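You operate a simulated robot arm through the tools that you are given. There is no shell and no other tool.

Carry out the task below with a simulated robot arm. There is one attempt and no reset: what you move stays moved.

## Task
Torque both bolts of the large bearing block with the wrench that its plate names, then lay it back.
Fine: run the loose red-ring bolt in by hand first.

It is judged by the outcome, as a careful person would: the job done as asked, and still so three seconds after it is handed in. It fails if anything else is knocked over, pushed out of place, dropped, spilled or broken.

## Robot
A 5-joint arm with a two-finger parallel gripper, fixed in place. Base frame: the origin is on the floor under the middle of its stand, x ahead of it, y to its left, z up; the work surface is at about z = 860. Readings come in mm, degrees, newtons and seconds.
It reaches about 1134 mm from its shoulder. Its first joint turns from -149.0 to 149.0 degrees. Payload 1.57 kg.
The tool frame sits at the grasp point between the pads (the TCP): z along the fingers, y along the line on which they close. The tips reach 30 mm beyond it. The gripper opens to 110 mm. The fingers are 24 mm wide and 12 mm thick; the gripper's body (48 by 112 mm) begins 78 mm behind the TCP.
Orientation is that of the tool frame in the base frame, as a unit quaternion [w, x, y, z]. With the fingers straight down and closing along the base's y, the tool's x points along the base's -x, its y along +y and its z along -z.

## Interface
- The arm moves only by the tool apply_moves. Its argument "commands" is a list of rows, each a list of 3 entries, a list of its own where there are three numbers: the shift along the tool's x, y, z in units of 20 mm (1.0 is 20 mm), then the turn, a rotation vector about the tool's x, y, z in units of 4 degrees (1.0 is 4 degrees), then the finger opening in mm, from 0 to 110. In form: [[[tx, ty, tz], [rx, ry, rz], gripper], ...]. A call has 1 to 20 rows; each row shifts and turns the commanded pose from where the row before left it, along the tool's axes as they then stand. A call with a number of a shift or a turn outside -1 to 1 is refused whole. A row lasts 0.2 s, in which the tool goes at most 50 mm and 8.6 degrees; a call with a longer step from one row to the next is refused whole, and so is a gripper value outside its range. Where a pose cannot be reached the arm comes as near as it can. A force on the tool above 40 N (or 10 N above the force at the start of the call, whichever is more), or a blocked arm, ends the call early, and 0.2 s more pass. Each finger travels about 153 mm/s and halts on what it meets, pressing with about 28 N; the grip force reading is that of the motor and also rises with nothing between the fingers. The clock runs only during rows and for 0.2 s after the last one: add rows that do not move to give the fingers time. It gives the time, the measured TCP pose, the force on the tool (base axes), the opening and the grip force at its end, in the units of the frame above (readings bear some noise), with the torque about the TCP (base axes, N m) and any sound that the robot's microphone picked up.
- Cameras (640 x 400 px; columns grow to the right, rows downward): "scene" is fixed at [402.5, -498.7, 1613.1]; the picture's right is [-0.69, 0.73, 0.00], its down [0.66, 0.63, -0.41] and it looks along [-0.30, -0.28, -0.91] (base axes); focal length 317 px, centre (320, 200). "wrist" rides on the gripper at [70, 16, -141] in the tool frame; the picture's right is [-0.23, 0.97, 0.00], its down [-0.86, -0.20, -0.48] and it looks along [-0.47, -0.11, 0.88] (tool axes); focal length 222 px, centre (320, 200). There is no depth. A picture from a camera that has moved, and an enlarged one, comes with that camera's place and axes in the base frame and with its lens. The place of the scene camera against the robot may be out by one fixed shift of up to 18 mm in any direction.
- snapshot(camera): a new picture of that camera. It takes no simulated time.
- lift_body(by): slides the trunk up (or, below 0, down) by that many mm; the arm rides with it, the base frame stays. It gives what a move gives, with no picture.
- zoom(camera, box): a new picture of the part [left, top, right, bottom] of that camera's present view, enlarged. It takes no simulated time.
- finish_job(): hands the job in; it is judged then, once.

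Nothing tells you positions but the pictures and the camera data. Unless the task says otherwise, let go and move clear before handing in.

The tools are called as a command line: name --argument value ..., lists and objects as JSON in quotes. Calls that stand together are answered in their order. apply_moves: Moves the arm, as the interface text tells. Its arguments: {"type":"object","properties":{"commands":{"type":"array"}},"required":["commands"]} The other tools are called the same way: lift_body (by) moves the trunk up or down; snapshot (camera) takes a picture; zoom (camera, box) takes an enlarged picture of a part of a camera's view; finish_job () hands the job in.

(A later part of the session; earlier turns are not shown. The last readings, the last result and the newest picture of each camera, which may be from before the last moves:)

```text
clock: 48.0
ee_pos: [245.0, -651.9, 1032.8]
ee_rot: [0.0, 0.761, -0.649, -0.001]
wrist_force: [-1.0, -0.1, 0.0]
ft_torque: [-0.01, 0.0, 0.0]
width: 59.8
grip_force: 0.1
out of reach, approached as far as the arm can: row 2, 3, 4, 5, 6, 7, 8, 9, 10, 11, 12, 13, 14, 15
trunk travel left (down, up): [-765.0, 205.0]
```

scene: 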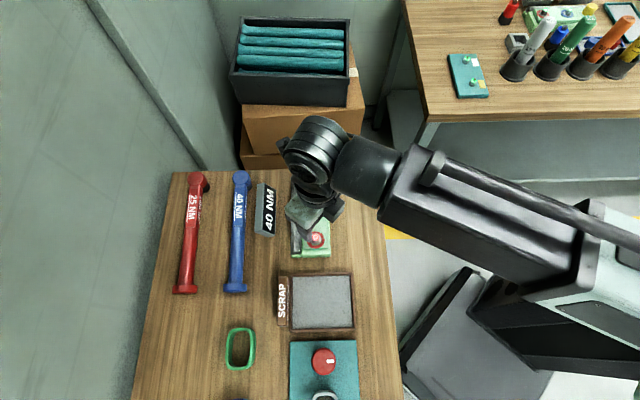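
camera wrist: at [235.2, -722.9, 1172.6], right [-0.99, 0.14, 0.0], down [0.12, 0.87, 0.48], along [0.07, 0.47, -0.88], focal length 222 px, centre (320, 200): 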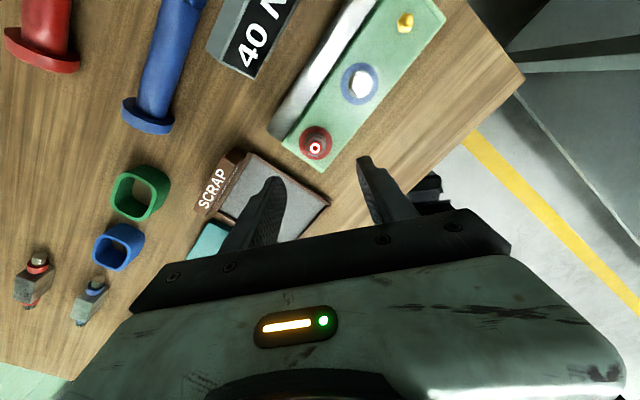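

apply_moves --commands '[[[0, 0, 0], [0, 0, 1], 60], [[0.19, -0.24, 0], [0, 0, 0], 60], [[0, 0, 0], [0, 0, 0], 60], [[0, 0, 0], [0, 0, 0], 60]]'

zoom --camera "wrist" --box '[290, 110, 370, 190]'

snapshot --camera "wrist"

```text
clock: 49.0
ee_pos: [250.9, -654.8, 1031.9]
ee_rot: [0.0, 0.739, -0.674, 0.0]
wrist_force: [0.5, -0.2, -0.9]
ft_torque: [0.02, -0.01, -0.02]
width: 60.2
grip_force: 0.1
trunk travel left (down, up): [-765.0, 205.0]
```

```text
5.00 times, centred on (330, 150) of wrist
camera zoom: at [239.7, -726.0, 1172.7], right [-0.99, 0.14, 0.0], down [0.12, 0.87, 0.48], along [0.07, 0.47, -0.88], focal length 1111 px, centre (270, 450)
```

zoom: 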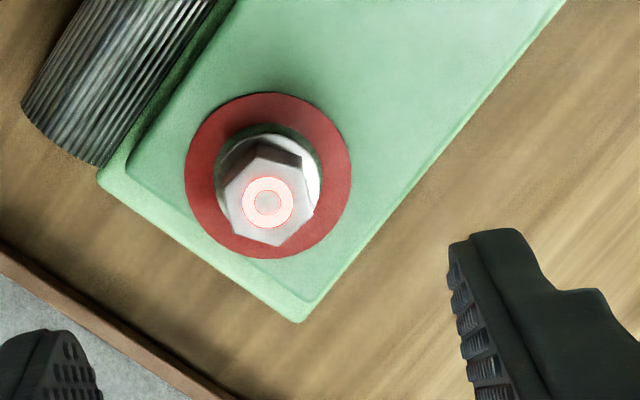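

```text
taken
camera wrist: at [239.7, -726.0, 1172.7], right [-0.99, 0.14, 0.0], down [0.12, 0.87, 0.48], along [0.07, 0.47, -0.88], focal length 222 px, centre (320, 200)
```

wrist: 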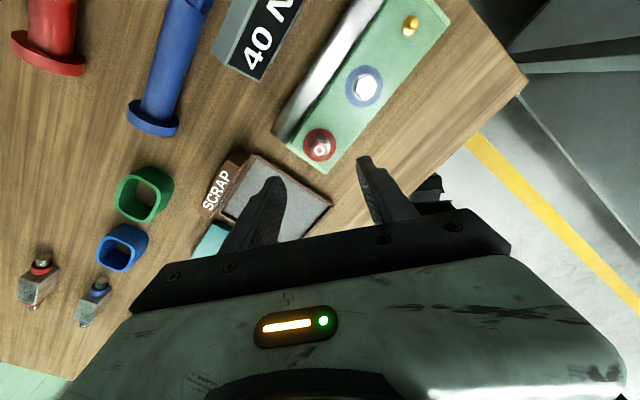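

zoom --camera "wrist" --box '[302, 128, 336, 162]'

lift_body --by -60

zoom --camera "wrist" --box '[270, 110, 370, 210]'

```text
11.76 times, centred on (319, 145) of wrist
camera zoom: at [239.7, -726.0, 1172.7], right [-0.99, 0.14, 0.0], down [0.12, 0.87, 0.48], along [0.07, 0.47, -0.88], focal length 2613 px, centre (332, 847)
```

zoom: 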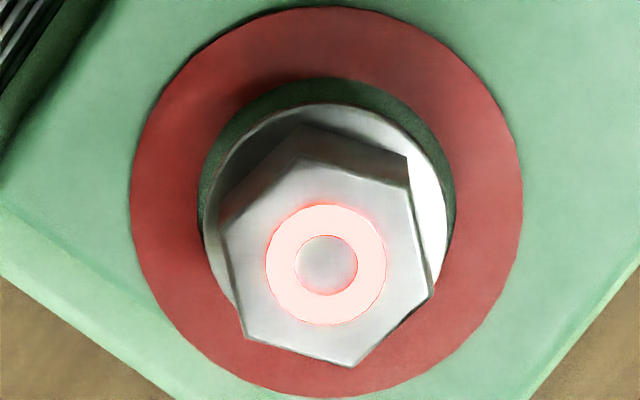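

```text
clock: 50.0
ee_pos: [250.5, -655.0, 971.2]
ee_rot: [0.001, 0.738, -0.675, -0.001]
wrist_force: [0.4, 0.3, 0.6]
ft_torque: [0.02, -0.01, 0.03]
width: 59.8
grip_force: 0.0
trunk travel left (down, up): [-705.0, 265.0]
```

```text
4.00 times, centred on (320, 160) of wrist
camera zoom: at [239.6, -726.0, 1112.6], right [-0.99, 0.14, 0.0], down [0.12, 0.87, 0.48], along [0.07, 0.47, -0.88], focal length 888 px, centre (320, 360)
```

zoom: 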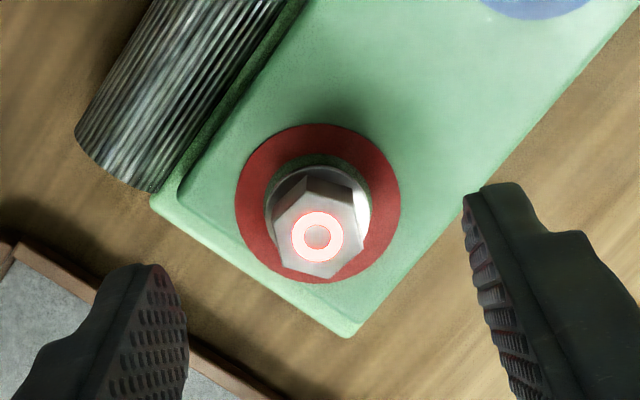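

The tool's closing line matches the hex flats (about 19 mm across). I'll lower until the tips straddle the hex just above the flange, then close gently.

lift_body --by -29

apply_moves --commands '[[[0, -0.04, 0], [0, 0, 0], 40], [[0, 0, 0], [0, 0, 0], 30]]'

zoom --camera "wrist" --box '[260, 120, 380, 220]'

zoom --camera "scene" --box '[270, 190, 360, 260]'

```text
clock: 50.7
ee_pos: [249.4, -654.0, 942.4]
ee_rot: [-0.001, 0.738, -0.675, 0.0]
wrist_force: [-0.5, -0.2, 0.8]
ft_torque: [0.0, 0.02, 0.01]
width: 60.0
grip_force: 0.0
trunk travel left (down, up): [-676.0, 294.0]
```

```text
clock: 51.3
ee_pos: [249.7, -654.2, 943.3]
ee_rot: [0.0, 0.738, -0.675, 0.0]
wrist_force: [0.3, -0.3, 0.3]
ft_torque: [0.0, 0.01, 0.04]
width: 29.7
grip_force: 0.0
trunk travel left (down, up): [-676.0, 294.0]
```

```text
4.00 times, centred on (320, 170) of wrist
camera zoom: at [240.7, -725.9, 1083.6], right [-0.99, 0.14, 0.0], down [0.12, 0.87, 0.48], along [0.07, 0.47, -0.88], focal length 888 px, centre (320, 320)
```

zoom: 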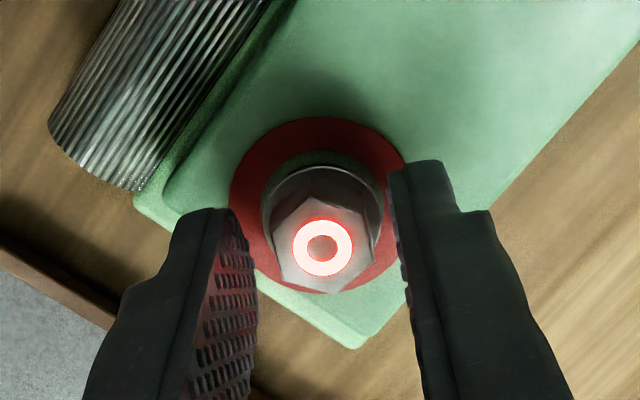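

```text
5.71 times, centred on (315, 225) of scene
camera zoom: at [402.5, -498.7, 1613.1], right [-0.69, 0.73, 0.0], down [0.66, 0.63, -0.41], along [-0.3, -0.28, -0.91], focal length 1810 px, centre (349, 57)
```

zoom: 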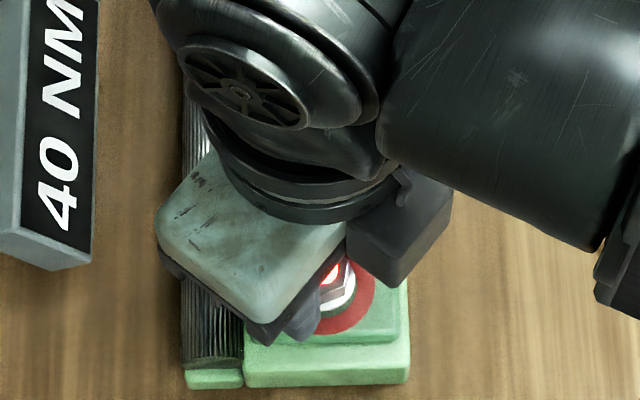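

apply_moves --commands '[[[0, 0, 0], [0, 0, 0], 22], [[0, 0, 0], [0, 0, 0], 14], [[0, 0, 0], [0, 0, 0], 14]]'

zoom --camera "wrist" --box '[260, 120, 380, 220]'

```text
clock: 52.1
ee_pos: [249.4, -655.3, 941.8]
ee_rot: [0.0, 0.738, -0.675, 0.0]
wrist_force: [-4.6, 0.7, -1.5]
ft_torque: [-0.09, 0.05, 0.03]
width: 20.4
grip_force: 34.0
trunk travel left (down, up): [-676.0, 294.0]
```

```text
4.00 times, centred on (320, 170) of wrist
camera zoom: at [240.2, -725.9, 1083.6], right [-0.99, 0.14, 0.0], down [0.12, 0.87, 0.48], along [0.07, 0.47, -0.88], focal length 888 px, centre (320, 320)
```

zoom: 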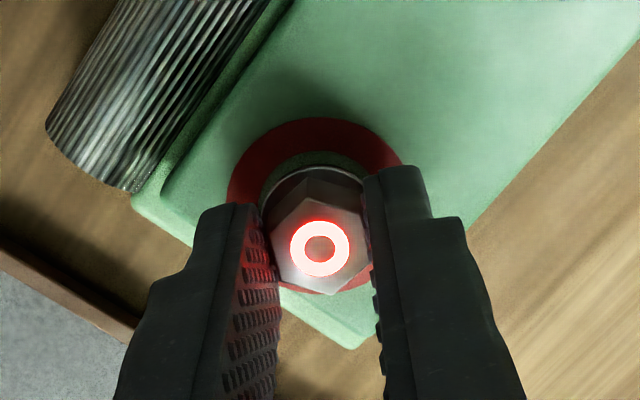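

The bolt is gripped (20.4 mm, about 34 N). I'll turn it clockwise in small steps and watch the mark and force.

apply_moves --commands '[[[0, 0, 0], [0, 0, 1], 14], [[0, 0, 0], [0, 0, 1], 14], [[0, 0, 0], [0, 0, 1], 14], [[0, 0, 0], [0, 0, 1], 14], [[0, 0, 0], [0, 0, 1], 14], [[0, 0, 0], [0, 0, 1], 14], [[0, 0, 0], [0, 0, 1], 14], [[0, 0, 0], [0, 0, 1], 14], [[0, 0, 0], [0, 0, 1], 14], [[0, 0, 0], [0, 0, 1], 14]]'

zoom --camera "wrist" --box '[260, 120, 380, 220]'

```text
clock: 54.3
ee_pos: [249.1, -654.8, 943.1]
ee_rot: [-0.001, -0.462, 0.887, 0.0]
wrist_force: [-3.0, 1.9, -1.7]
ft_torque: [-0.29, 0.17, 0.01]
width: 20.4
grip_force: 34.0
trunk travel left (down, up): [-676.0, 294.0]
```

```text
4.00 times, centred on (320, 170) of wrist
camera zoom: at [196.9, -702.8, 1083.7], right [-0.67, 0.74, 0.0], down [0.65, 0.59, 0.48], along [0.36, 0.32, -0.88], focal length 888 px, centre (320, 320)
```

zoom: 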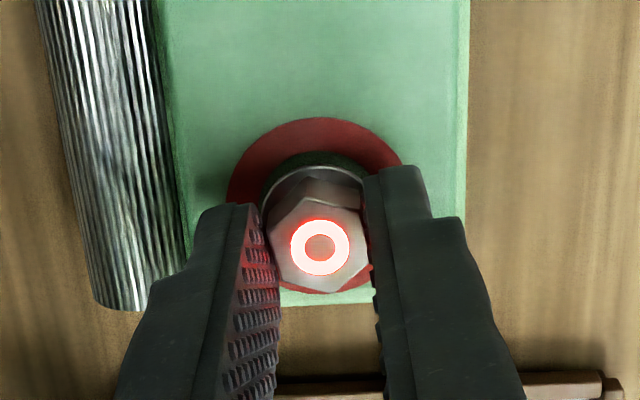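

The bolt turns with the fingers. Continuing clockwise.

apply_moves --commands '[[[0, 0, 0], [0, 0, 1], 14], [[0, 0, 0], [0, 0, 1], 14], [[0, 0, 0], [0, 0, 1], 14], [[0, 0, 0], [0, 0, 1], 14], [[0, 0, 0], [0, 0, 1], 14], [[0, 0, 0], [0, 0, 1], 14], [[0, 0, 0], [0, 0, 1], 14], [[0, 0, 0], [0, 0, 1], 14], [[0, 0, 0], [0, 0, 1], 14], [[0, 0, 0], [0, 0, 1], 14], [[0, 0, 0], [0, 0, 1], 14], [[0, 0, 0], [0, 0, 1], 14], [[0, 0, 0], [0, 0, 1], 14], [[0, 0, 0], [0, 0, 1], 14], [[0, 0, 0], [0, 0, 1], 14], [[0, 0, 0], [0, 0, 1], 14], [[0, 0, 0], [0, 0, 1], 14], [[0, 0, 0], [0, 0, 1], 14], [[0, 0, 0], [0, 0, 1], 14], [[0, 0, 0], [0, 0, 1], 14]]'

zoom --camera "wrist" --box '[260, 120, 380, 220]'

```text
clock: 58.5
ee_pos: [250.0, -655.0, 943.8]
ee_rot: [0.0, 0.217, 0.976, 0.0]
wrist_force: [-6.6, 7.4, -7.2]
ft_torque: [0.34, 0.15, 0.01]
width: 20.2
grip_force: 34.1
trunk travel left (down, up): [-676.0, 294.0]
```

```text
4.00 times, centred on (320, 170) of wrist
camera zoom: at [194.2, -610.9, 1083.8], right [0.62, 0.79, 0.0], down [0.69, -0.54, 0.48], along [0.38, -0.3, -0.88], focal length 888 px, centre (320, 320)
```

zoom: 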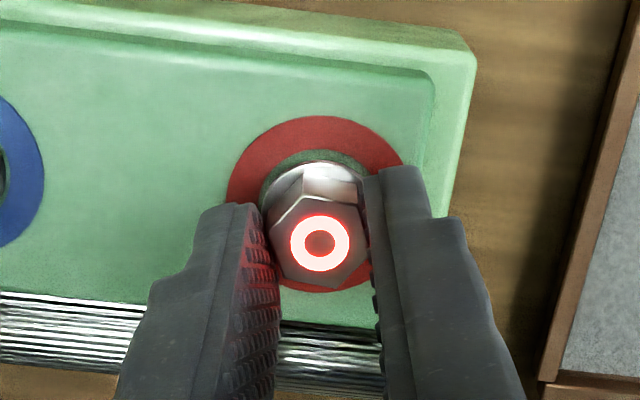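

The bolt sank about 2.5 mm in 120° of turn, so roughly one turn is needed. I'll let the trunk follow it down and keep turning.

lift_body --by -3

apply_moves --commands '[[[0, 0, 0], [0, 0, 1], 14], [[0, 0, 0], [0, 0, 1], 14], [[0, 0, 0], [0, 0, 1], 14], [[0, 0, 0], [0, 0, 1], 14], [[0, 0, 0], [0, 0, 1], 14], [[0, 0, 0], [0, 0, 1], 14], [[0, 0, 0], [0, 0, 1], 14], [[0, 0, 0], [0, 0, 1], 14], [[0, 0, 0], [0, 0, 1], 14], [[0, 0, 0], [0, 0, 1], 14], [[0, 0, 0], [0, 0, 1], 14], [[0, 0, 0], [0, 0, 1], 14], [[0, 0, 0], [0, 0, 1], 14], [[0, 0, 0], [0, 0, 1], 14], [[0, 0, 0], [0, 0, 1], 14], [[0, 0, 0], [0, 0, 1], 14], [[0, 0, 0], [0, 0, 1], 14], [[0, 0, 0], [0, 0, 1], 14], [[0, 0, 0], [0, 0, 1], 14], [[0, 0, 0], [0, 0, 1], 14]]'

zoom --camera "wrist" --box '[260, 120, 380, 220]'

```text
clock: 59.1
ee_pos: [249.9, -654.9, 940.3]
ee_rot: [0.0, 0.216, 0.976, -0.001]
wrist_force: [-2.4, -5.3, 22.7]
ft_torque: [-0.05, 0.08, -0.04]
width: 20.5
grip_force: 34.1
trunk travel left (down, up): [-673.0, 297.0]
```

```text
clock: 63.3
ee_pos: [250.8, -654.6, 939.5]
ee_rot: [0.0, 0.794, 0.608, 0.0]
wrist_force: [-6.7, -0.4, -4.9]
ft_torque: [0.72, -0.13, 0.04]
width: 20.3
grip_force: 33.3
trunk travel left (down, up): [-673.0, 297.0]
```

```text
4.00 times, centred on (320, 170) of wrist
camera zoom: at [284.0, -591.8, 1080.5], right [0.88, -0.47, 0.0], down [-0.41, -0.77, 0.48], along [-0.23, -0.42, -0.88], focal length 888 px, centre (320, 320)
```

zoom: 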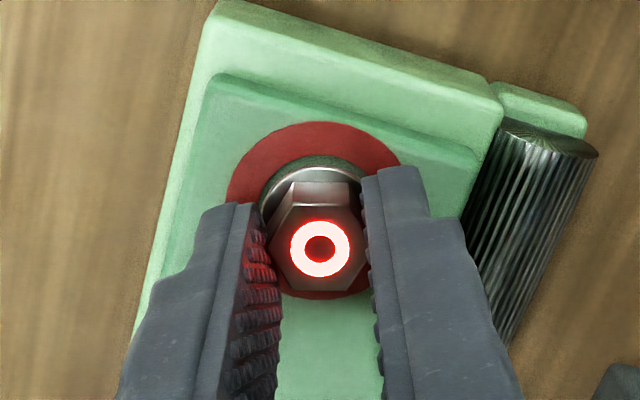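

zoom --camera "wrist" --box '[300, 155, 340, 195]'

zoom --camera "scene" --box '[290, 215, 340, 255]'

```text
10.00 times, centred on (320, 175) of wrist
camera zoom: at [284.0, -591.8, 1080.5], right [0.88, -0.47, 0.0], down [-0.41, -0.77, 0.48], along [-0.23, -0.42, -0.88], focal length 2221 px, centre (320, 450)
```

zoom: 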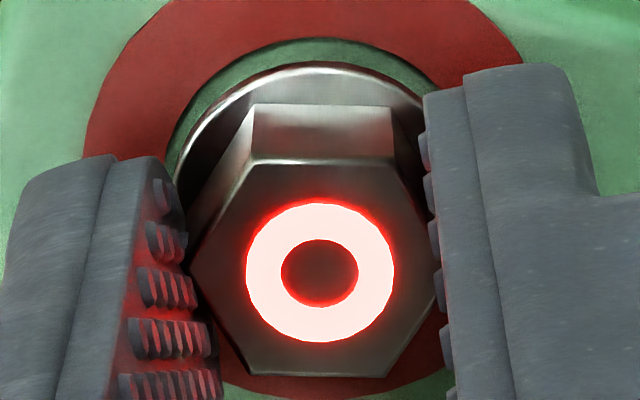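

```text
10.00 times, centred on (315, 235) of scene
camera zoom: at [402.5, -498.7, 1613.1], right [-0.69, 0.73, 0.0], down [0.66, 0.63, -0.41], along [-0.3, -0.28, -0.91], focal length 3168 px, centre (370, -150)
```

zoom: 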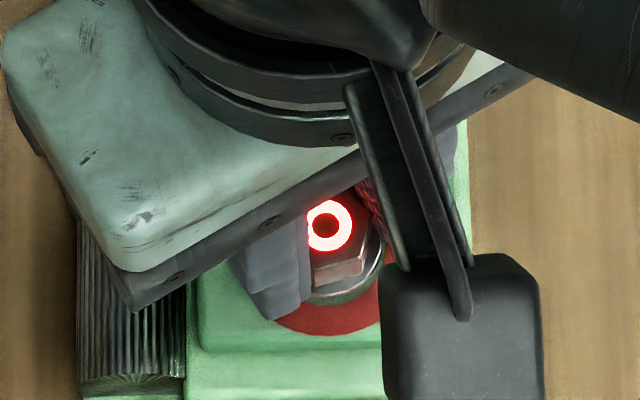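

The bolt has turned about 180°, with a little slip at the end, and has come down about 2.4 mm. I'll open, drop slightly, spin back to realign with the flats, and take a second bite.

apply_moves --commands '[[[0, 0, 0], [0, 0, 0], 36], [[0, 0, 0], [0, 0, 0], 36], [[0, 0, 0], [0, 0, -1], 36], [[0, 0, 0], [0, 0, -1], 36], [[0, 0, 0], [0, 0, -1], 36], [[0, 0, 0], [0, 0, -1], 36], [[0, 0, 0], [0, 0, -1], 36], [[0, 0, 0], [0, 0, -1], 36], [[0, 0, 0], [0, 0, -1], 36], [[0, 0, 0], [0, 0, -1], 36], [[0, 0, 0], [0, 0, -1], 36], [[0, 0, 0], [0, 0, -1], 36], [[0, 0, 0], [0, 0, -1], 36], [[0, 0, 0], [0, 0, -1], 36], [[0, 0, 0], [0, 0, -1], 36], [[0, 0, 0], [0, 0, -1], 36], [[0, 0, 0], [0, 0, -1], 36], [[0, 0, 0], [0, 0, -1], 36], [[0, 0, 0], [0, 0, -1], 36], [[0, 0, 0], [0, 0, -1], 36]]'

apply_moves --commands '[[[0, 0, 0], [0, 0, -1], 36], [[0, 0, 0], [0, 0, -1], 36], [[0, 0, 0], [0, 0, -1], 36], [[0, 0, 0], [0, 0, -1], 36], [[0, 0, 0], [0, 0, -1], 36], [[0, 0, 0], [0, 0, -1], 36], [[0, 0, 0], [0, 0, -1], 36], [[0, 0, 0], [0, 0, -1], 36], [[0, 0, 0], [0, 0, -1], 36], [[0, 0, 0], [0, 0, -1], 36], [[0, 0, 0], [0, 0, -1], 36], [[0, 0, 0], [0, 0, -1], 36], [[0, 0, 0], [0, 0, -1], 36], [[0, 0, 0], [0, 0, -1], 36], [[0, 0, 0], [0, 0, -1], 36], [[0, 0, 0], [0, 0, -1], 36], [[0, 0, 0], [0, 0, -1], 36], [[0, 0, 0], [0, 0, -1], 36], [[0, 0, 0], [0, 0, -1], 36], [[0, 0, 0], [0, 0, -1], 36]]'

apply_moves --commands '[[[0, 0, 0], [0, 0, -1], 36], [[0, 0, 0], [0, 0, -1], 36], [[0, 0, 0], [0, 0, -1], 36], [[0, 0, 0], [0, 0, -1], 36], [[0, 0, 0], [0, 0, -1], 36], [[0, 0, 0], [0, 0, -1], 36], [[0, 0, 0], [0, 0, -1], 36], [[0, 0, 0], [0, 0, -1], 36], [[0, 0, 0], [0, 0, -1], 36], [[0, 0, 0], [0, 0, -1], 36], [[0, 0, 0], [0, 0, -1], 36], [[0, 0, 0], [0, 0, 0], 36]]'

zoom --camera "wrist" --box '[300, 155, 340, 195]'

```text
clock: 67.5
ee_pos: [251.6, -655.9, 940.4]
ee_rot: [0.0, 0.283, 0.959, 0.0]
wrist_force: [0.0, -0.6, 0.9]
ft_torque: [0.0, -0.02, 0.01]
width: 36.1
grip_force: 0.1
trunk travel left (down, up): [-673.0, 297.0]
```

```text
clock: 71.7
ee_pos: [249.9, -655.0, 939.5]
ee_rot: [0.0, -0.4, 0.917, 0.0]
wrist_force: [0.0, 0.3, 0.0]
ft_torque: [-0.02, 0.0, 0.0]
width: 36.1
grip_force: 0.1
trunk travel left (down, up): [-673.0, 297.0]
```

```text
clock: 74.3
ee_pos: [250.2, -655.0, 940.5]
ee_rot: [0.0, 0.714, -0.7, 0.0]
wrist_force: [0.2, 0.6, 0.7]
ft_torque: [-0.01, 0.05, 0.0]
width: 36.1
grip_force: 0.1
trunk travel left (down, up): [-673.0, 297.0]
```

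```text
10.00 times, centred on (320, 175) of wrist
camera zoom: at [235.7, -725.5, 1080.6], right [-0.98, 0.21, 0.0], down [0.18, 0.86, 0.48], along [0.1, 0.47, -0.88], focal length 2221 px, centre (320, 450)
```

zoom: 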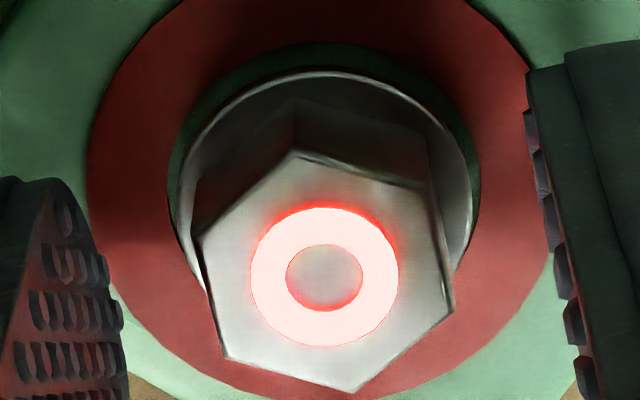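

zoom --camera "wrist" --box '[290, 140, 350, 200]'

```text
6.67 times, centred on (320, 170) of wrist
camera zoom: at [235.7, -725.5, 1080.6], right [-0.98, 0.21, 0.0], down [0.18, 0.86, 0.48], along [0.1, 0.47, -0.88], focal length 1481 px, centre (320, 400)
```

zoom: 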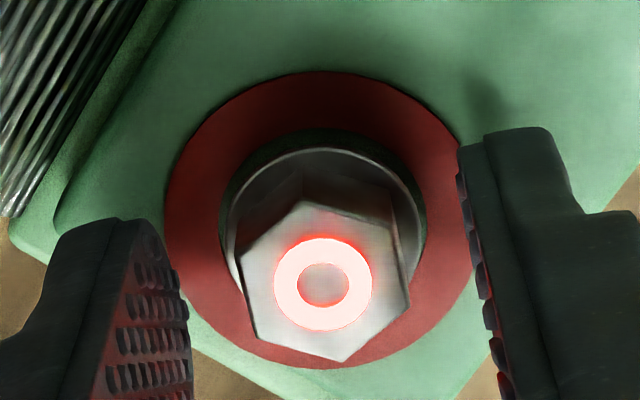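

lift_body --by -2

apply_moves --commands '[[[0, 0, 0], [0, 0, 0], 22], [[0, 0, 0], [0, 0, 0], 12], [[0, 0, 0], [0, 0, 0], 12], [[0, 0, 0], [0, 0, 0], 12]]'

zoom --camera "wrist" --box '[300, 155, 340, 195]'

```text
clock: 74.8
ee_pos: [249.5, -655.1, 937.9]
ee_rot: [0.0, 0.714, -0.7, 0.0]
wrist_force: [0.0, -0.2, 0.7]
ft_torque: [-0.04, 0.01, 0.01]
width: 36.1
grip_force: 0.0
trunk travel left (down, up): [-671.0, 299.0]
```

```text
clock: 75.8
ee_pos: [251.3, -655.3, 938.4]
ee_rot: [0.0, 0.714, -0.7, 0.0]
wrist_force: [-2.8, 0.9, -1.2]
ft_torque: [-0.07, -0.08, -0.02]
width: 20.6
grip_force: 34.4
trunk travel left (down, up): [-671.0, 299.0]
```

```text
10.00 times, centred on (320, 175) of wrist
camera zoom: at [235.3, -725.5, 1078.6], right [-0.98, 0.21, 0.0], down [0.18, 0.86, 0.48], along [0.1, 0.47, -0.88], focal length 2221 px, centre (320, 450)
```

zoom: 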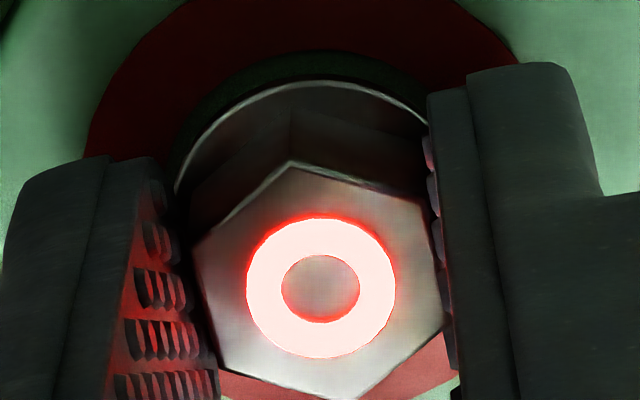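

apply_moves --commands '[[[0, 0, 0], [0, 0, 1], 12], [[0, 0, 0], [0, 0, 1], 12], [[0, 0, 0], [0, 0, 1], 12], [[0, 0, 0], [0, 0, 1], 12], [[0, 0, 0], [0, 0, 1], 12], [[0, 0, 0], [0, 0, 1], 12], [[0, 0, 0], [0, 0, 1], 12], [[0, 0, 0], [0, 0, 1], 12], [[0, 0, 0], [0, 0, 1], 12], [[0, 0, 0], [0, 0, 1], 12], [[0, 0, 0], [0, 0, 1], 12], [[0, 0, 0], [0, 0, 1], 12], [[0, 0, 0], [0, 0, 1], 12], [[0, 0, 0], [0, 0, 1], 12], [[0, 0, 0], [0, 0, 1], 12], [[0, 0, 0], [0, 0, 1], 12], [[0, 0, 0], [0, 0, 1], 12], [[0, 0, 0], [0, 0, 1], 12], [[0, 0, 0], [0, 0, 1], 12], [[0, 0, 0], [0, 0, 1], 12]]'

zoom --camera "wrist" --box '[300, 155, 340, 195]'

apply_moves --commands '[[[0, 0, 0], [0, 0, 1], 12], [[0, 0, 0], [0, 0, 1], 12], [[0, 0, 0], [0, 0, 1], 12], [[0, 0, 0], [0, 0, 1], 12], [[0, 0, 0], [0, 0, 1], 12], [[0, 0, 0], [0, 0, 1], 12], [[0, 0, 0], [0, 0, 1], 12], [[0, 0, 0], [0, 0, 1], 12], [[0, 0, 0], [0, 0, 1], 12], [[0, 0, 0], [0, 0, 1], 12], [[0, 0, 0], [0, 0, 1], 12], [[0, 0, 0], [0, 0, 1], 12], [[0, 0, 0], [0, 0, 1], 12], [[0, 0, 0], [0, 0, 1], 12], [[0, 0, 0], [0, 0, 1], 12], [[0, 0, 0], [0, 0, 1], 12], [[0, 0, 0], [0, 0, 1], 12], [[0, 0, 0], [0, 0, 1], 12], [[0, 0, 0], [0, 0, 1], 12], [[0, 0, 0], [0, 0, 1], 12]]'

zoom --camera "wrist" --box '[300, 155, 340, 195]'

```text
clock: 80.0
ee_pos: [250.7, -654.6, 937.4]
ee_rot: [0.0, -0.097, 0.995, 0.0]
wrist_force: [-9.6, 9.5, -11.4]
ft_torque: [0.11, 0.06, 0.17]
width: 20.7
grip_force: 33.7
trunk travel left (down, up): [-671.0, 299.0]
```

```text
10.00 times, centred on (320, 175) of wrist
camera zoom: at [178.4, -652.5, 1078.7], right [0.04, 1.0, 0.0], down [0.88, -0.03, 0.48], along [0.48, -0.02, -0.88], focal length 2221 px, centre (320, 450)
```

zoom: 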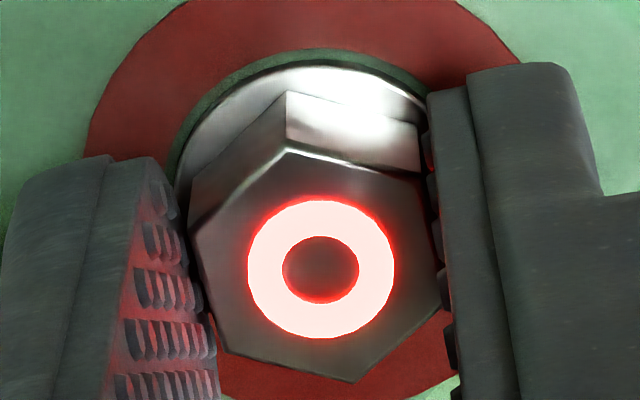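

```text
clock: 84.2
ee_pos: [251.0, -654.9, 937.5]
ee_rot: [0.0, 0.567, 0.824, 0.0]
wrist_force: [0.0, -1.1, 1.1]
ft_torque: [0.04, 0.0, 0.22]
width: 20.2
grip_force: 34.3
trunk travel left (down, up): [-671.0, 299.0]
```

```text
10.00 times, centred on (320, 175) of wrist
camera zoom: at [240.6, -584.6, 1078.6], right [0.99, 0.14, 0.0], down [0.12, -0.87, 0.48], along [0.07, -0.47, -0.88], focal length 2221 px, centre (320, 450)
```

zoom: 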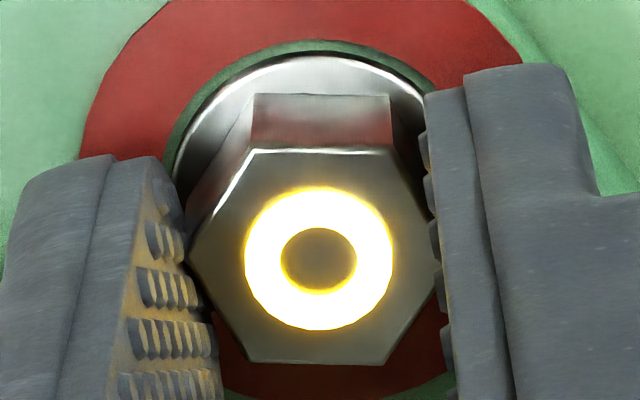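

The red bolt's mark has turned from red to amber, the same as the blue bolt, so it is run in by hand. I'll release it, rise clear and check that it sits flush.

apply_moves --commands '[[[0, 0, 0], [0, 0, 0], 36], [[0, 0, 0], [0, 0, 0], 40], [[0, 0, 0], [0, 0, 0], 40]]'

lift_body --by 90

snapshot --camera "wrist"

zoom --camera "wrist" --box '[220, 110, 360, 180]'

```text
clock: 85.0
ee_pos: [249.9, -654.8, 938.8]
ee_rot: [0.0, 0.565, 0.825, 0.0]
wrist_force: [-0.1, 0.2, -0.1]
ft_torque: [-0.01, 0.01, -0.02]
width: 40.1
grip_force: 0.0
trunk travel left (down, up): [-671.0, 299.0]
```

```text
clock: 86.2
ee_pos: [249.8, -654.1, 1026.7]
ee_rot: [0.0, 0.566, 0.824, 0.0]
wrist_force: [0.7, -0.8, 0.5]
ft_torque: [-0.01, 0.03, 0.01]
width: 39.8
grip_force: 0.1
trunk travel left (down, up): [-761.0, 209.0]
```

```text
taken
camera wrist: at [240.4, -584.7, 1168.6], right [0.99, 0.14, 0.0], down [0.12, -0.87, 0.48], along [0.07, -0.47, -0.88], focal length 222 px, centre (320, 200)
```

wrist: 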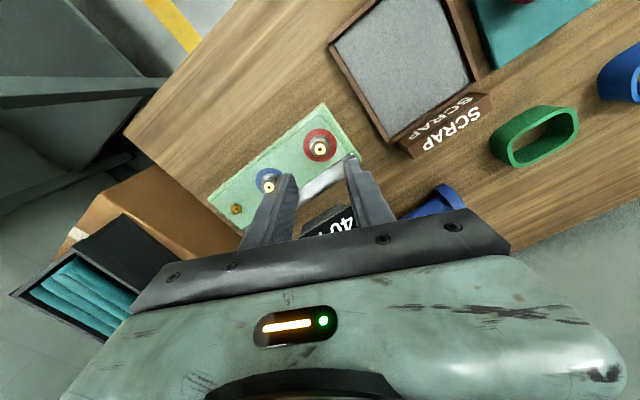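

```text
4.57 times, centred on (290, 145) of wrist
camera zoom: at [240.4, -584.7, 1168.6], right [0.99, 0.14, 0.0], down [0.12, -0.87, 0.48], along [0.07, -0.47, -0.88], focal length 1015 px, centre (457, 451)
```

zoom: 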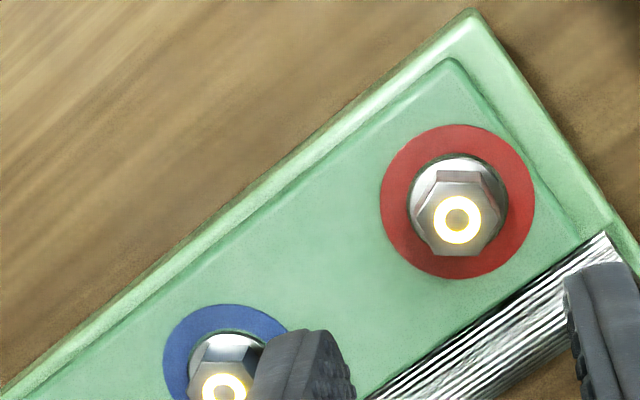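

The red bolt head now sits at about z≈913, level with the blue one. Next I move over the blue 40 NM wrench to measure it before picking it up.

apply_moves --commands '[[[-0.9, 0.22, 0], [0, 0, 0], 60], [[-0.9, 0.22, 0], [0, 0, 0], 60], [[-0.9, 0.22, 0], [0, 0, 0], 60], [[-0.9, 0.22, 0], [0, 0, 0], 60], [[-0.9, 0.22, 0], [0, 0, 0], 60], [[-0.9, 0.22, 0], [0, 0, 0], 60], [[-0.9, 0.22, 0], [0, 0, 0], 60], [[-0.9, 0.22, 0], [0, 0, 0], 60], [[-0.9, 0.22, 0], [0, 0, 0], 60], [[-0.9, 0.22, 0], [0, 0, 0], 60], [[0, 0, 0], [0, 0, -1], 60], [[0, 0, 0], [0, 0, -1], 60], [[0, 0, 0], [0, 0, -1], 60], [[0, 0, 0], [0, 0, -1], 60], [[0, 0, 0], [0, 0, -1], 60], [[0, 0, 0], [0, 0, -1], 60], [[0, 0, 0], [0, 0, -1], 60], [[0, 0, 0], [0, 0, -1], 60], [[0, 0, 0], [0, 0, -1], 60], [[0, 0, 0], [0, 0, -1], 60]]'

snapshot --camera "wrist"

snapshot --camera "scene"

```text
clock: 90.4
ee_pos: [357.9, -806.9, 1028.1]
ee_rot: [0.0, 0.249, 0.968, 0.0]
wrist_force: [-0.2, 0.3, -0.1]
ft_torque: [-0.01, 0.02, 0.01]
width: 59.9
grip_force: 0.1
trunk travel left (down, up): [-761.0, 209.0]
```

```text
taken
camera wrist: at [303.3, -759.4, 1168.6], right [0.67, 0.74, 0.0], down [0.65, -0.59, 0.48], along [0.36, -0.32, -0.88], focal length 222 px, centre (320, 200)
```

wrist: 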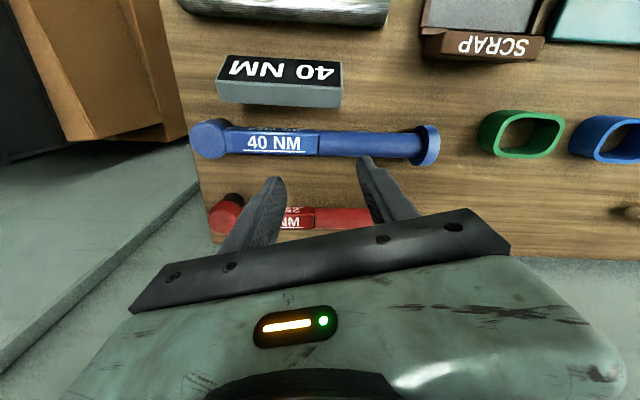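

```text
taken
```

scene: 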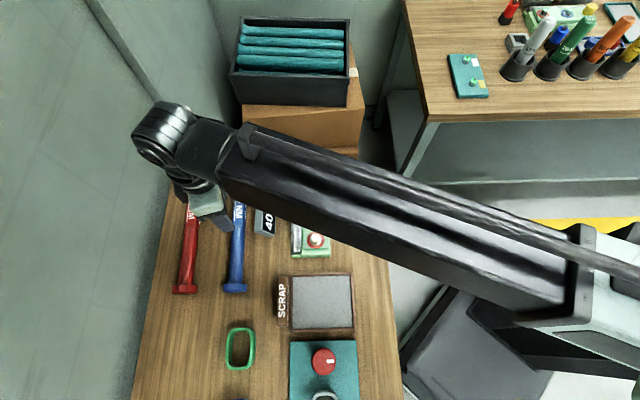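

zoom --camera "wrist" --box '[170, 90, 330, 190]'

zoom --camera "wrist" --box '[310, 90, 470, 190]'

zoom --camera "wrist" --box '[170, 0, 410, 150]'

```text
4.00 times, centred on (250, 140) of wrist
camera zoom: at [303.3, -759.4, 1168.6], right [0.67, 0.74, 0.0], down [0.65, -0.59, 0.48], along [0.36, -0.32, -0.88], focal length 888 px, centre (600, 440)
```

zoom: 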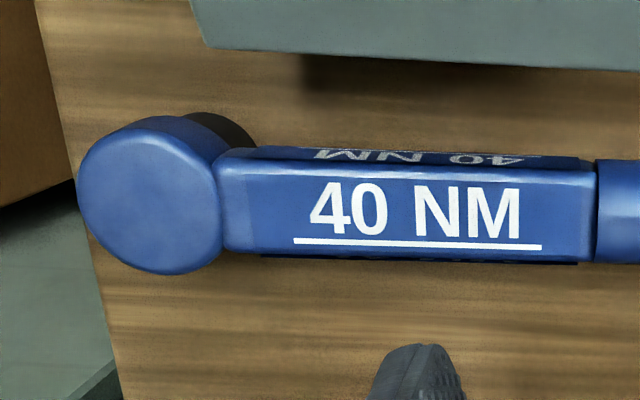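

```text
4.00 times, centred on (390, 140) of wrist
camera zoom: at [303.3, -759.4, 1168.6], right [0.67, 0.74, 0.0], down [0.65, -0.59, 0.48], along [0.36, -0.32, -0.88], focal length 888 px, centre (40, 440)
```

zoom: 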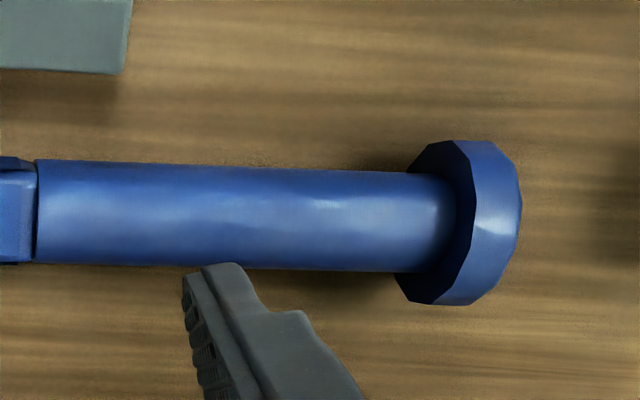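

```text
2.67 times, centred on (290, 75) of wrist
camera zoom: at [303.3, -759.4, 1168.6], right [0.67, 0.74, 0.0], down [0.65, -0.59, 0.48], along [0.36, -0.32, -0.88], focal length 592 px, centre (400, 533)
```

zoom: 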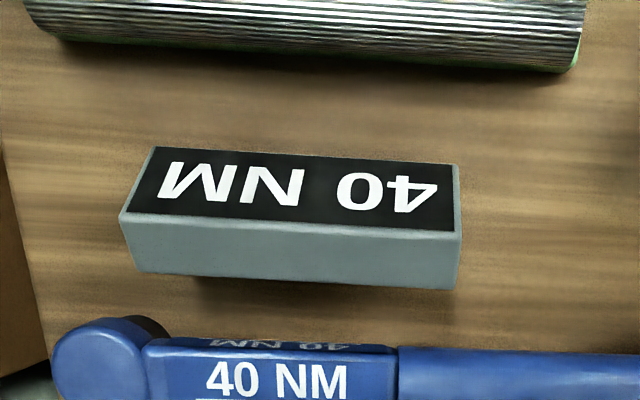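

The 40 NM wrench lies along azimuth 45° with its socket head at about (263, -898) and its end knob at about (450, -715). I'll turn so the fingers close across the handle and recheck from this angle.

apply_moves --commands '[[[-0.17, 0.955, 0], [0, 0, 0], 70], [[0, 0, 0], [0, 0, -1], 70], [[0, 0, 0], [0, 0, -1], 70], [[0, 0, 0], [0, 0, -1], 70], [[0, 0, 0], [0, 0, -1], 70], [[0, 0, 0], [0, 0, -1], 70], [[0, 0, 0], [0, 0, -1], 70], [[0, 0, 0], [0, 0, -1], 70], [[0, 0, 0], [0, 0, -1], 70], [[0, 0, 0], [0, 0, -1], 70], [[0, 0, 0], [0, 0, -1], 70], [[0, 0, 0], [0, 0, -1], 70], [[0, 0, 0], [0, 0, -1], 70], [[0, 0, 0], [0, 0, -1], 70], [[0, 0, 0], [0, 0, -1], 70], [[0, 0, 0], [0, 0, -1], 70], [[0, 0, 0], [0, 0, -1], 70], [[0, 0, 0], [0, 0, -1], 70], [[0, 0, 0], [0, 0, -1], 70], [[0, 0, 0], [0, 0, -0.45], 70]]'

snapshot --camera "wrist"

snapshot --camera "scene"

```text
clock: 94.6
ee_pos: [368.5, -792.5, 1028.1]
ee_rot: [0.0, -0.381, 0.925, 0.0]
wrist_force: [-0.1, -0.8, 0.6]
ft_torque: [0.0, -0.03, 0.01]
width: 69.8
grip_force: 0.1
trunk travel left (down, up): [-761.0, 209.0]
```

```text
taken
camera wrist: at [307.0, -830.4, 1168.6], right [-0.53, 0.85, 0.0], down [0.75, 0.46, 0.48], along [0.41, 0.25, -0.88], focal length 222 px, centre (320, 200)
```

wrist: 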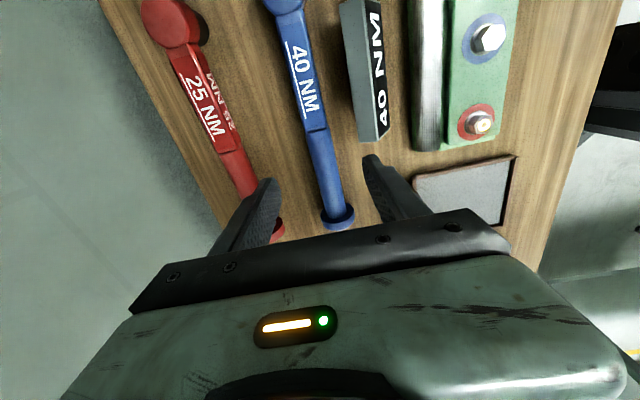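

```text
taken
```

scene: 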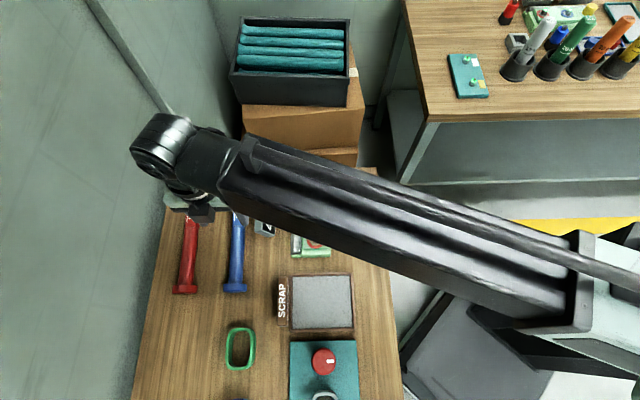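

zoom --camera "wrist" --box '[270, 90, 390, 240]'

zoom --camera "wrist" --box '[240, 0, 400, 100]'

```text
2.67 times, centred on (330, 165) of wrist
camera zoom: at [307.0, -830.4, 1168.6], right [-0.53, 0.85, 0.0], down [0.75, 0.46, 0.48], along [0.41, 0.25, -0.88], focal length 592 px, centre (293, 293)
```

zoom: 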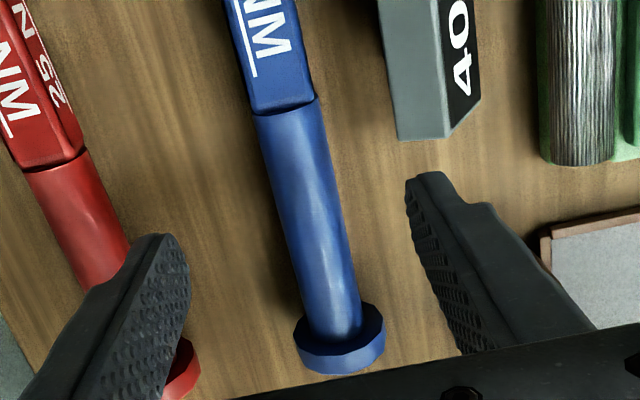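

```text
4.00 times, centred on (320, 50) of wrist
camera zoom: at [307.0, -830.4, 1168.6], right [-0.53, 0.85, 0.0], down [0.75, 0.46, 0.48], along [0.41, 0.25, -0.88], focal length 888 px, centre (320, 800)
```

zoom: 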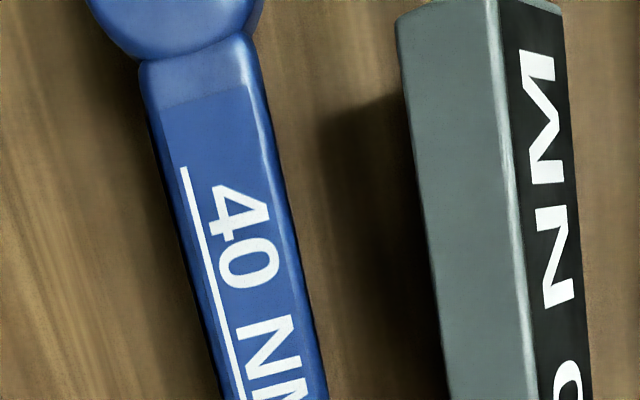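

The fingers are centred across the handle. I'll shift further along the grip so the finger clears the plate block, then come down in stages.

apply_moves --commands '[[[-0.78, 0, 0], [0, 0, 0], 56], [[-0.78, 0, 0], [0, 0, 0], 56], [[0, 0, 0], [0, 0, 0], 56]]'

lift_body --by -90

snapshot --camera "wrist"

zoom --camera "wrist" --box '[230, 80, 410, 230]'

zoom --camera "scene" --box '[160, 170, 320, 300]'

```text
clock: 95.4
ee_pos: [390.7, -772.3, 1027.4]
ee_rot: [0.0, -0.381, 0.924, 0.001]
wrist_force: [0.4, -0.2, -0.6]
ft_torque: [-0.02, -0.03, -0.02]
width: 56.1
grip_force: 0.1
trunk travel left (down, up): [-761.0, 209.0]
```

```text
clock: 96.7
ee_pos: [390.5, -770.3, 937.7]
ee_rot: [-0.001, -0.381, 0.924, 0.0]
wrist_force: [0.5, 0.0, -0.2]
ft_torque: [0.02, 0.01, 0.0]
width: 55.9
grip_force: 0.0
trunk travel left (down, up): [-671.0, 299.0]
```

```text
taken
camera wrist: at [329.0, -808.7, 1078.7], right [-0.53, 0.85, 0.0], down [0.75, 0.46, 0.48], along [0.41, 0.25, -0.88], focal length 222 px, centre (320, 200)
```

wrist: 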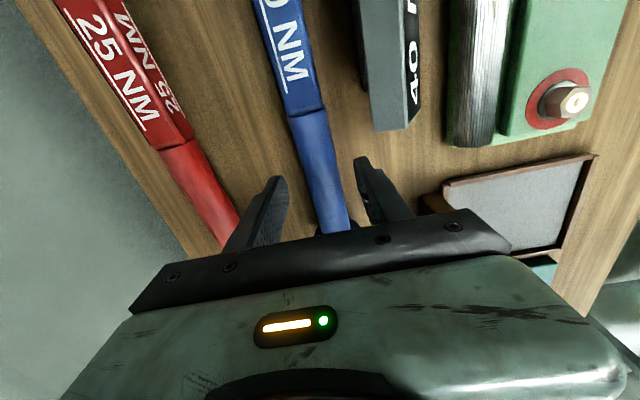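

```text
2.67 times, centred on (320, 155) of wrist
camera zoom: at [329.0, -808.7, 1078.7], right [-0.53, 0.85, 0.0], down [0.75, 0.46, 0.48], along [0.41, 0.25, -0.88], focal length 592 px, centre (320, 320)
```

zoom: 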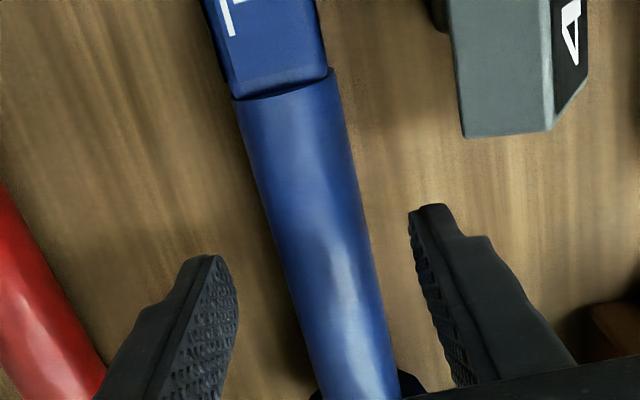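

```text
3.08 times, centred on (240, 235) of scene
camera zoom: at [402.5, -498.7, 1613.1], right [-0.69, 0.73, 0.0], down [0.66, 0.63, -0.41], along [-0.3, -0.28, -0.91], focal length 975 px, centre (566, 92)
```

zoom: 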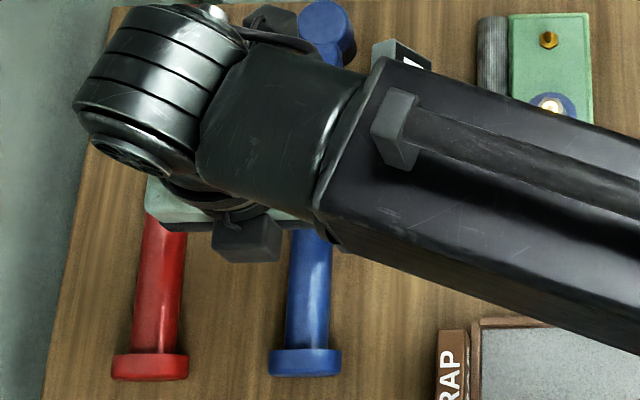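

lift_body --by -38

zoom --camera "wrist" --box '[230, 100, 410, 250]'

```text
clock: 97.5
ee_pos: [390.7, -772.0, 899.8]
ee_rot: [0.0, -0.383, 0.924, 0.0]
wrist_force: [1.3, -0.2, 0.3]
ft_torque: [0.01, -0.01, 0.0]
width: 55.9
grip_force: 0.1
trunk travel left (down, up): [-633.0, 337.0]
```

```text
2.67 times, centred on (320, 175) of wrist
camera zoom: at [329.0, -808.7, 1040.6], right [-0.53, 0.85, 0.0], down [0.75, 0.46, 0.48], along [0.41, 0.25, -0.88], focal length 592 px, centre (320, 267)
```

zoom: 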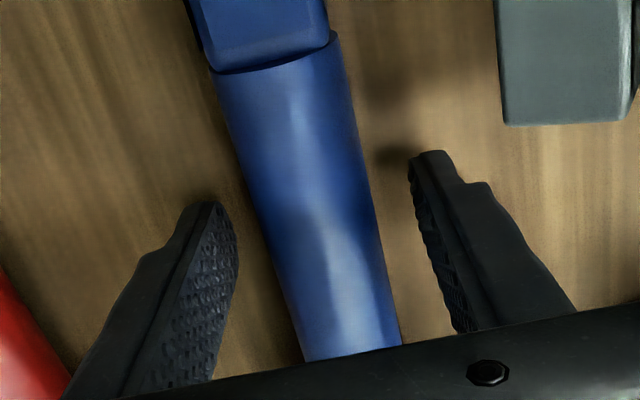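

lift_body --by -5

apply_moves --commands '[[[0, 0, 0], [0, 0, 0], 42], [[0, 0, 0], [0, 0, 0], 34], [[0, 0, 0], [0, 0, 0], 24], [[0, 0, 0], [0, 0, 0], 24], [[0, 0, 0], [0, 0, 0], 24]]'

zoom --camera "wrist" --box '[230, 100, 410, 250]'

```text
clock: 98.0
ee_pos: [390.7, -770.3, 895.2]
ee_rot: [0.0, -0.382, 0.924, 0.0]
wrist_force: [0.3, 0.2, 0.8]
ft_torque: [0.02, -0.01, 0.01]
width: 56.1
grip_force: 0.1
trunk travel left (down, up): [-628.0, 342.0]
```

```text
clock: 99.2
ee_pos: [389.9, -771.5, 894.0]
ee_rot: [0.0, -0.382, 0.924, 0.0]
wrist_force: [-0.7, -0.1, 2.5]
ft_torque: [-0.05, 0.05, -0.36]
width: 30.3
grip_force: 27.6
trunk travel left (down, up): [-628.0, 342.0]
```

```text
2.67 times, centred on (320, 175) of wrist
camera zoom: at [329.0, -808.6, 1035.7], right [-0.53, 0.85, 0.0], down [0.75, 0.46, 0.48], along [0.41, 0.25, -0.88], focal length 592 px, centre (320, 267)
```

zoom: 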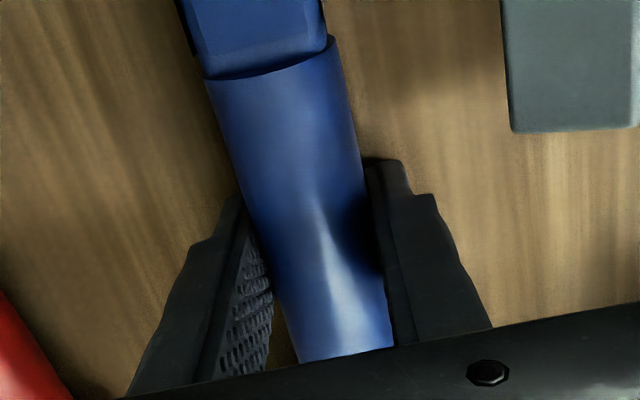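

Gripped at 30.3 mm. A small lift will show how the wrench balances.

lift_body --by 10

snapshot --camera "wrist"

zoom --camera "scene" --box '[160, 160, 320, 300]'

```text
clock: 99.8
ee_pos: [389.8, -771.3, 904.5]
ee_rot: [0.0, -0.382, 0.924, 0.0]
wrist_force: [-0.2, 0.0, -4.1]
ft_torque: [0.19, -0.12, -0.39]
width: 30.0
grip_force: 27.9
trunk travel left (down, up): [-638.0, 332.0]
```

```text
taken
camera wrist: at [329.2, -809.0, 1045.3], right [-0.53, 0.85, 0.0], down [0.75, 0.46, 0.48], along [0.41, 0.25, -0.88], focal length 222 px, centre (320, 200)
```

wrist: 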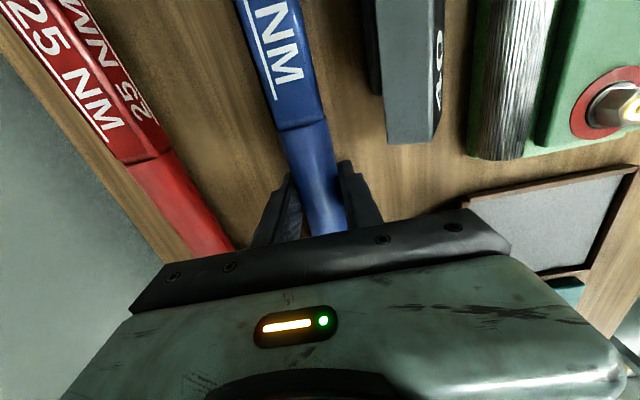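

```text
2.86 times, centred on (240, 230) of scene
camera zoom: at [402.5, -498.7, 1613.1], right [-0.69, 0.73, 0.0], down [0.66, 0.63, -0.41], along [-0.3, -0.28, -0.91], focal length 905 px, centre (549, 114)
```

zoom: 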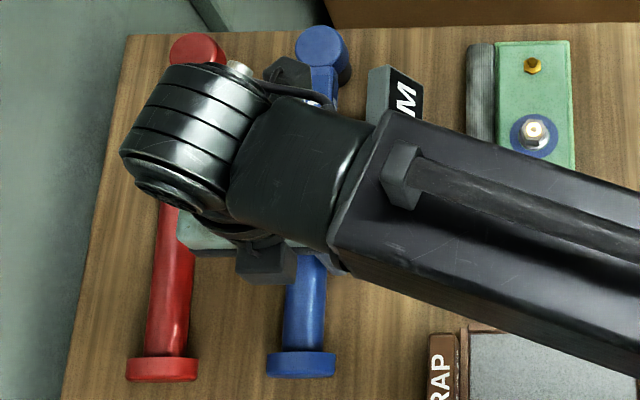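

lift_body --by 25

snapshot --camera "wrist"

zoom --camera "scene" --box '[160, 160, 320, 300]'

```text
clock: 100.5
ee_pos: [390.6, -771.5, 930.7]
ee_rot: [0.0, -0.382, 0.924, 0.0]
wrist_force: [-0.2, 0.9, -5.1]
ft_torque: [0.19, -0.16, -0.36]
width: 29.9
grip_force: 28.1
trunk travel left (down, up): [-663.0, 307.0]
```

```text
taken
camera wrist: at [329.2, -809.1, 1070.3], right [-0.53, 0.85, 0.0], down [0.75, 0.46, 0.48], along [0.41, 0.25, -0.88], focal length 222 px, centre (320, 200)
```

wrist: 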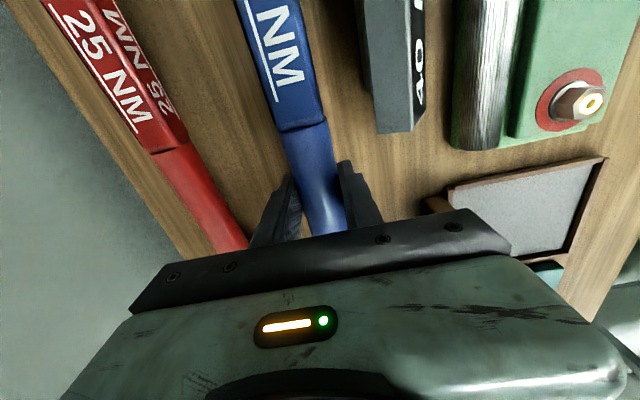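

```text
2.86 times, centred on (240, 230) of scene
camera zoom: at [402.5, -498.7, 1613.1], right [-0.69, 0.73, 0.0], down [0.66, 0.63, -0.41], along [-0.3, -0.28, -0.91], focal length 905 px, centre (549, 114)
```

zoom: 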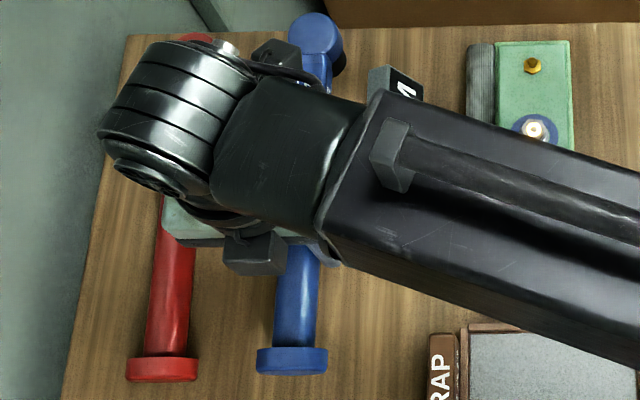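

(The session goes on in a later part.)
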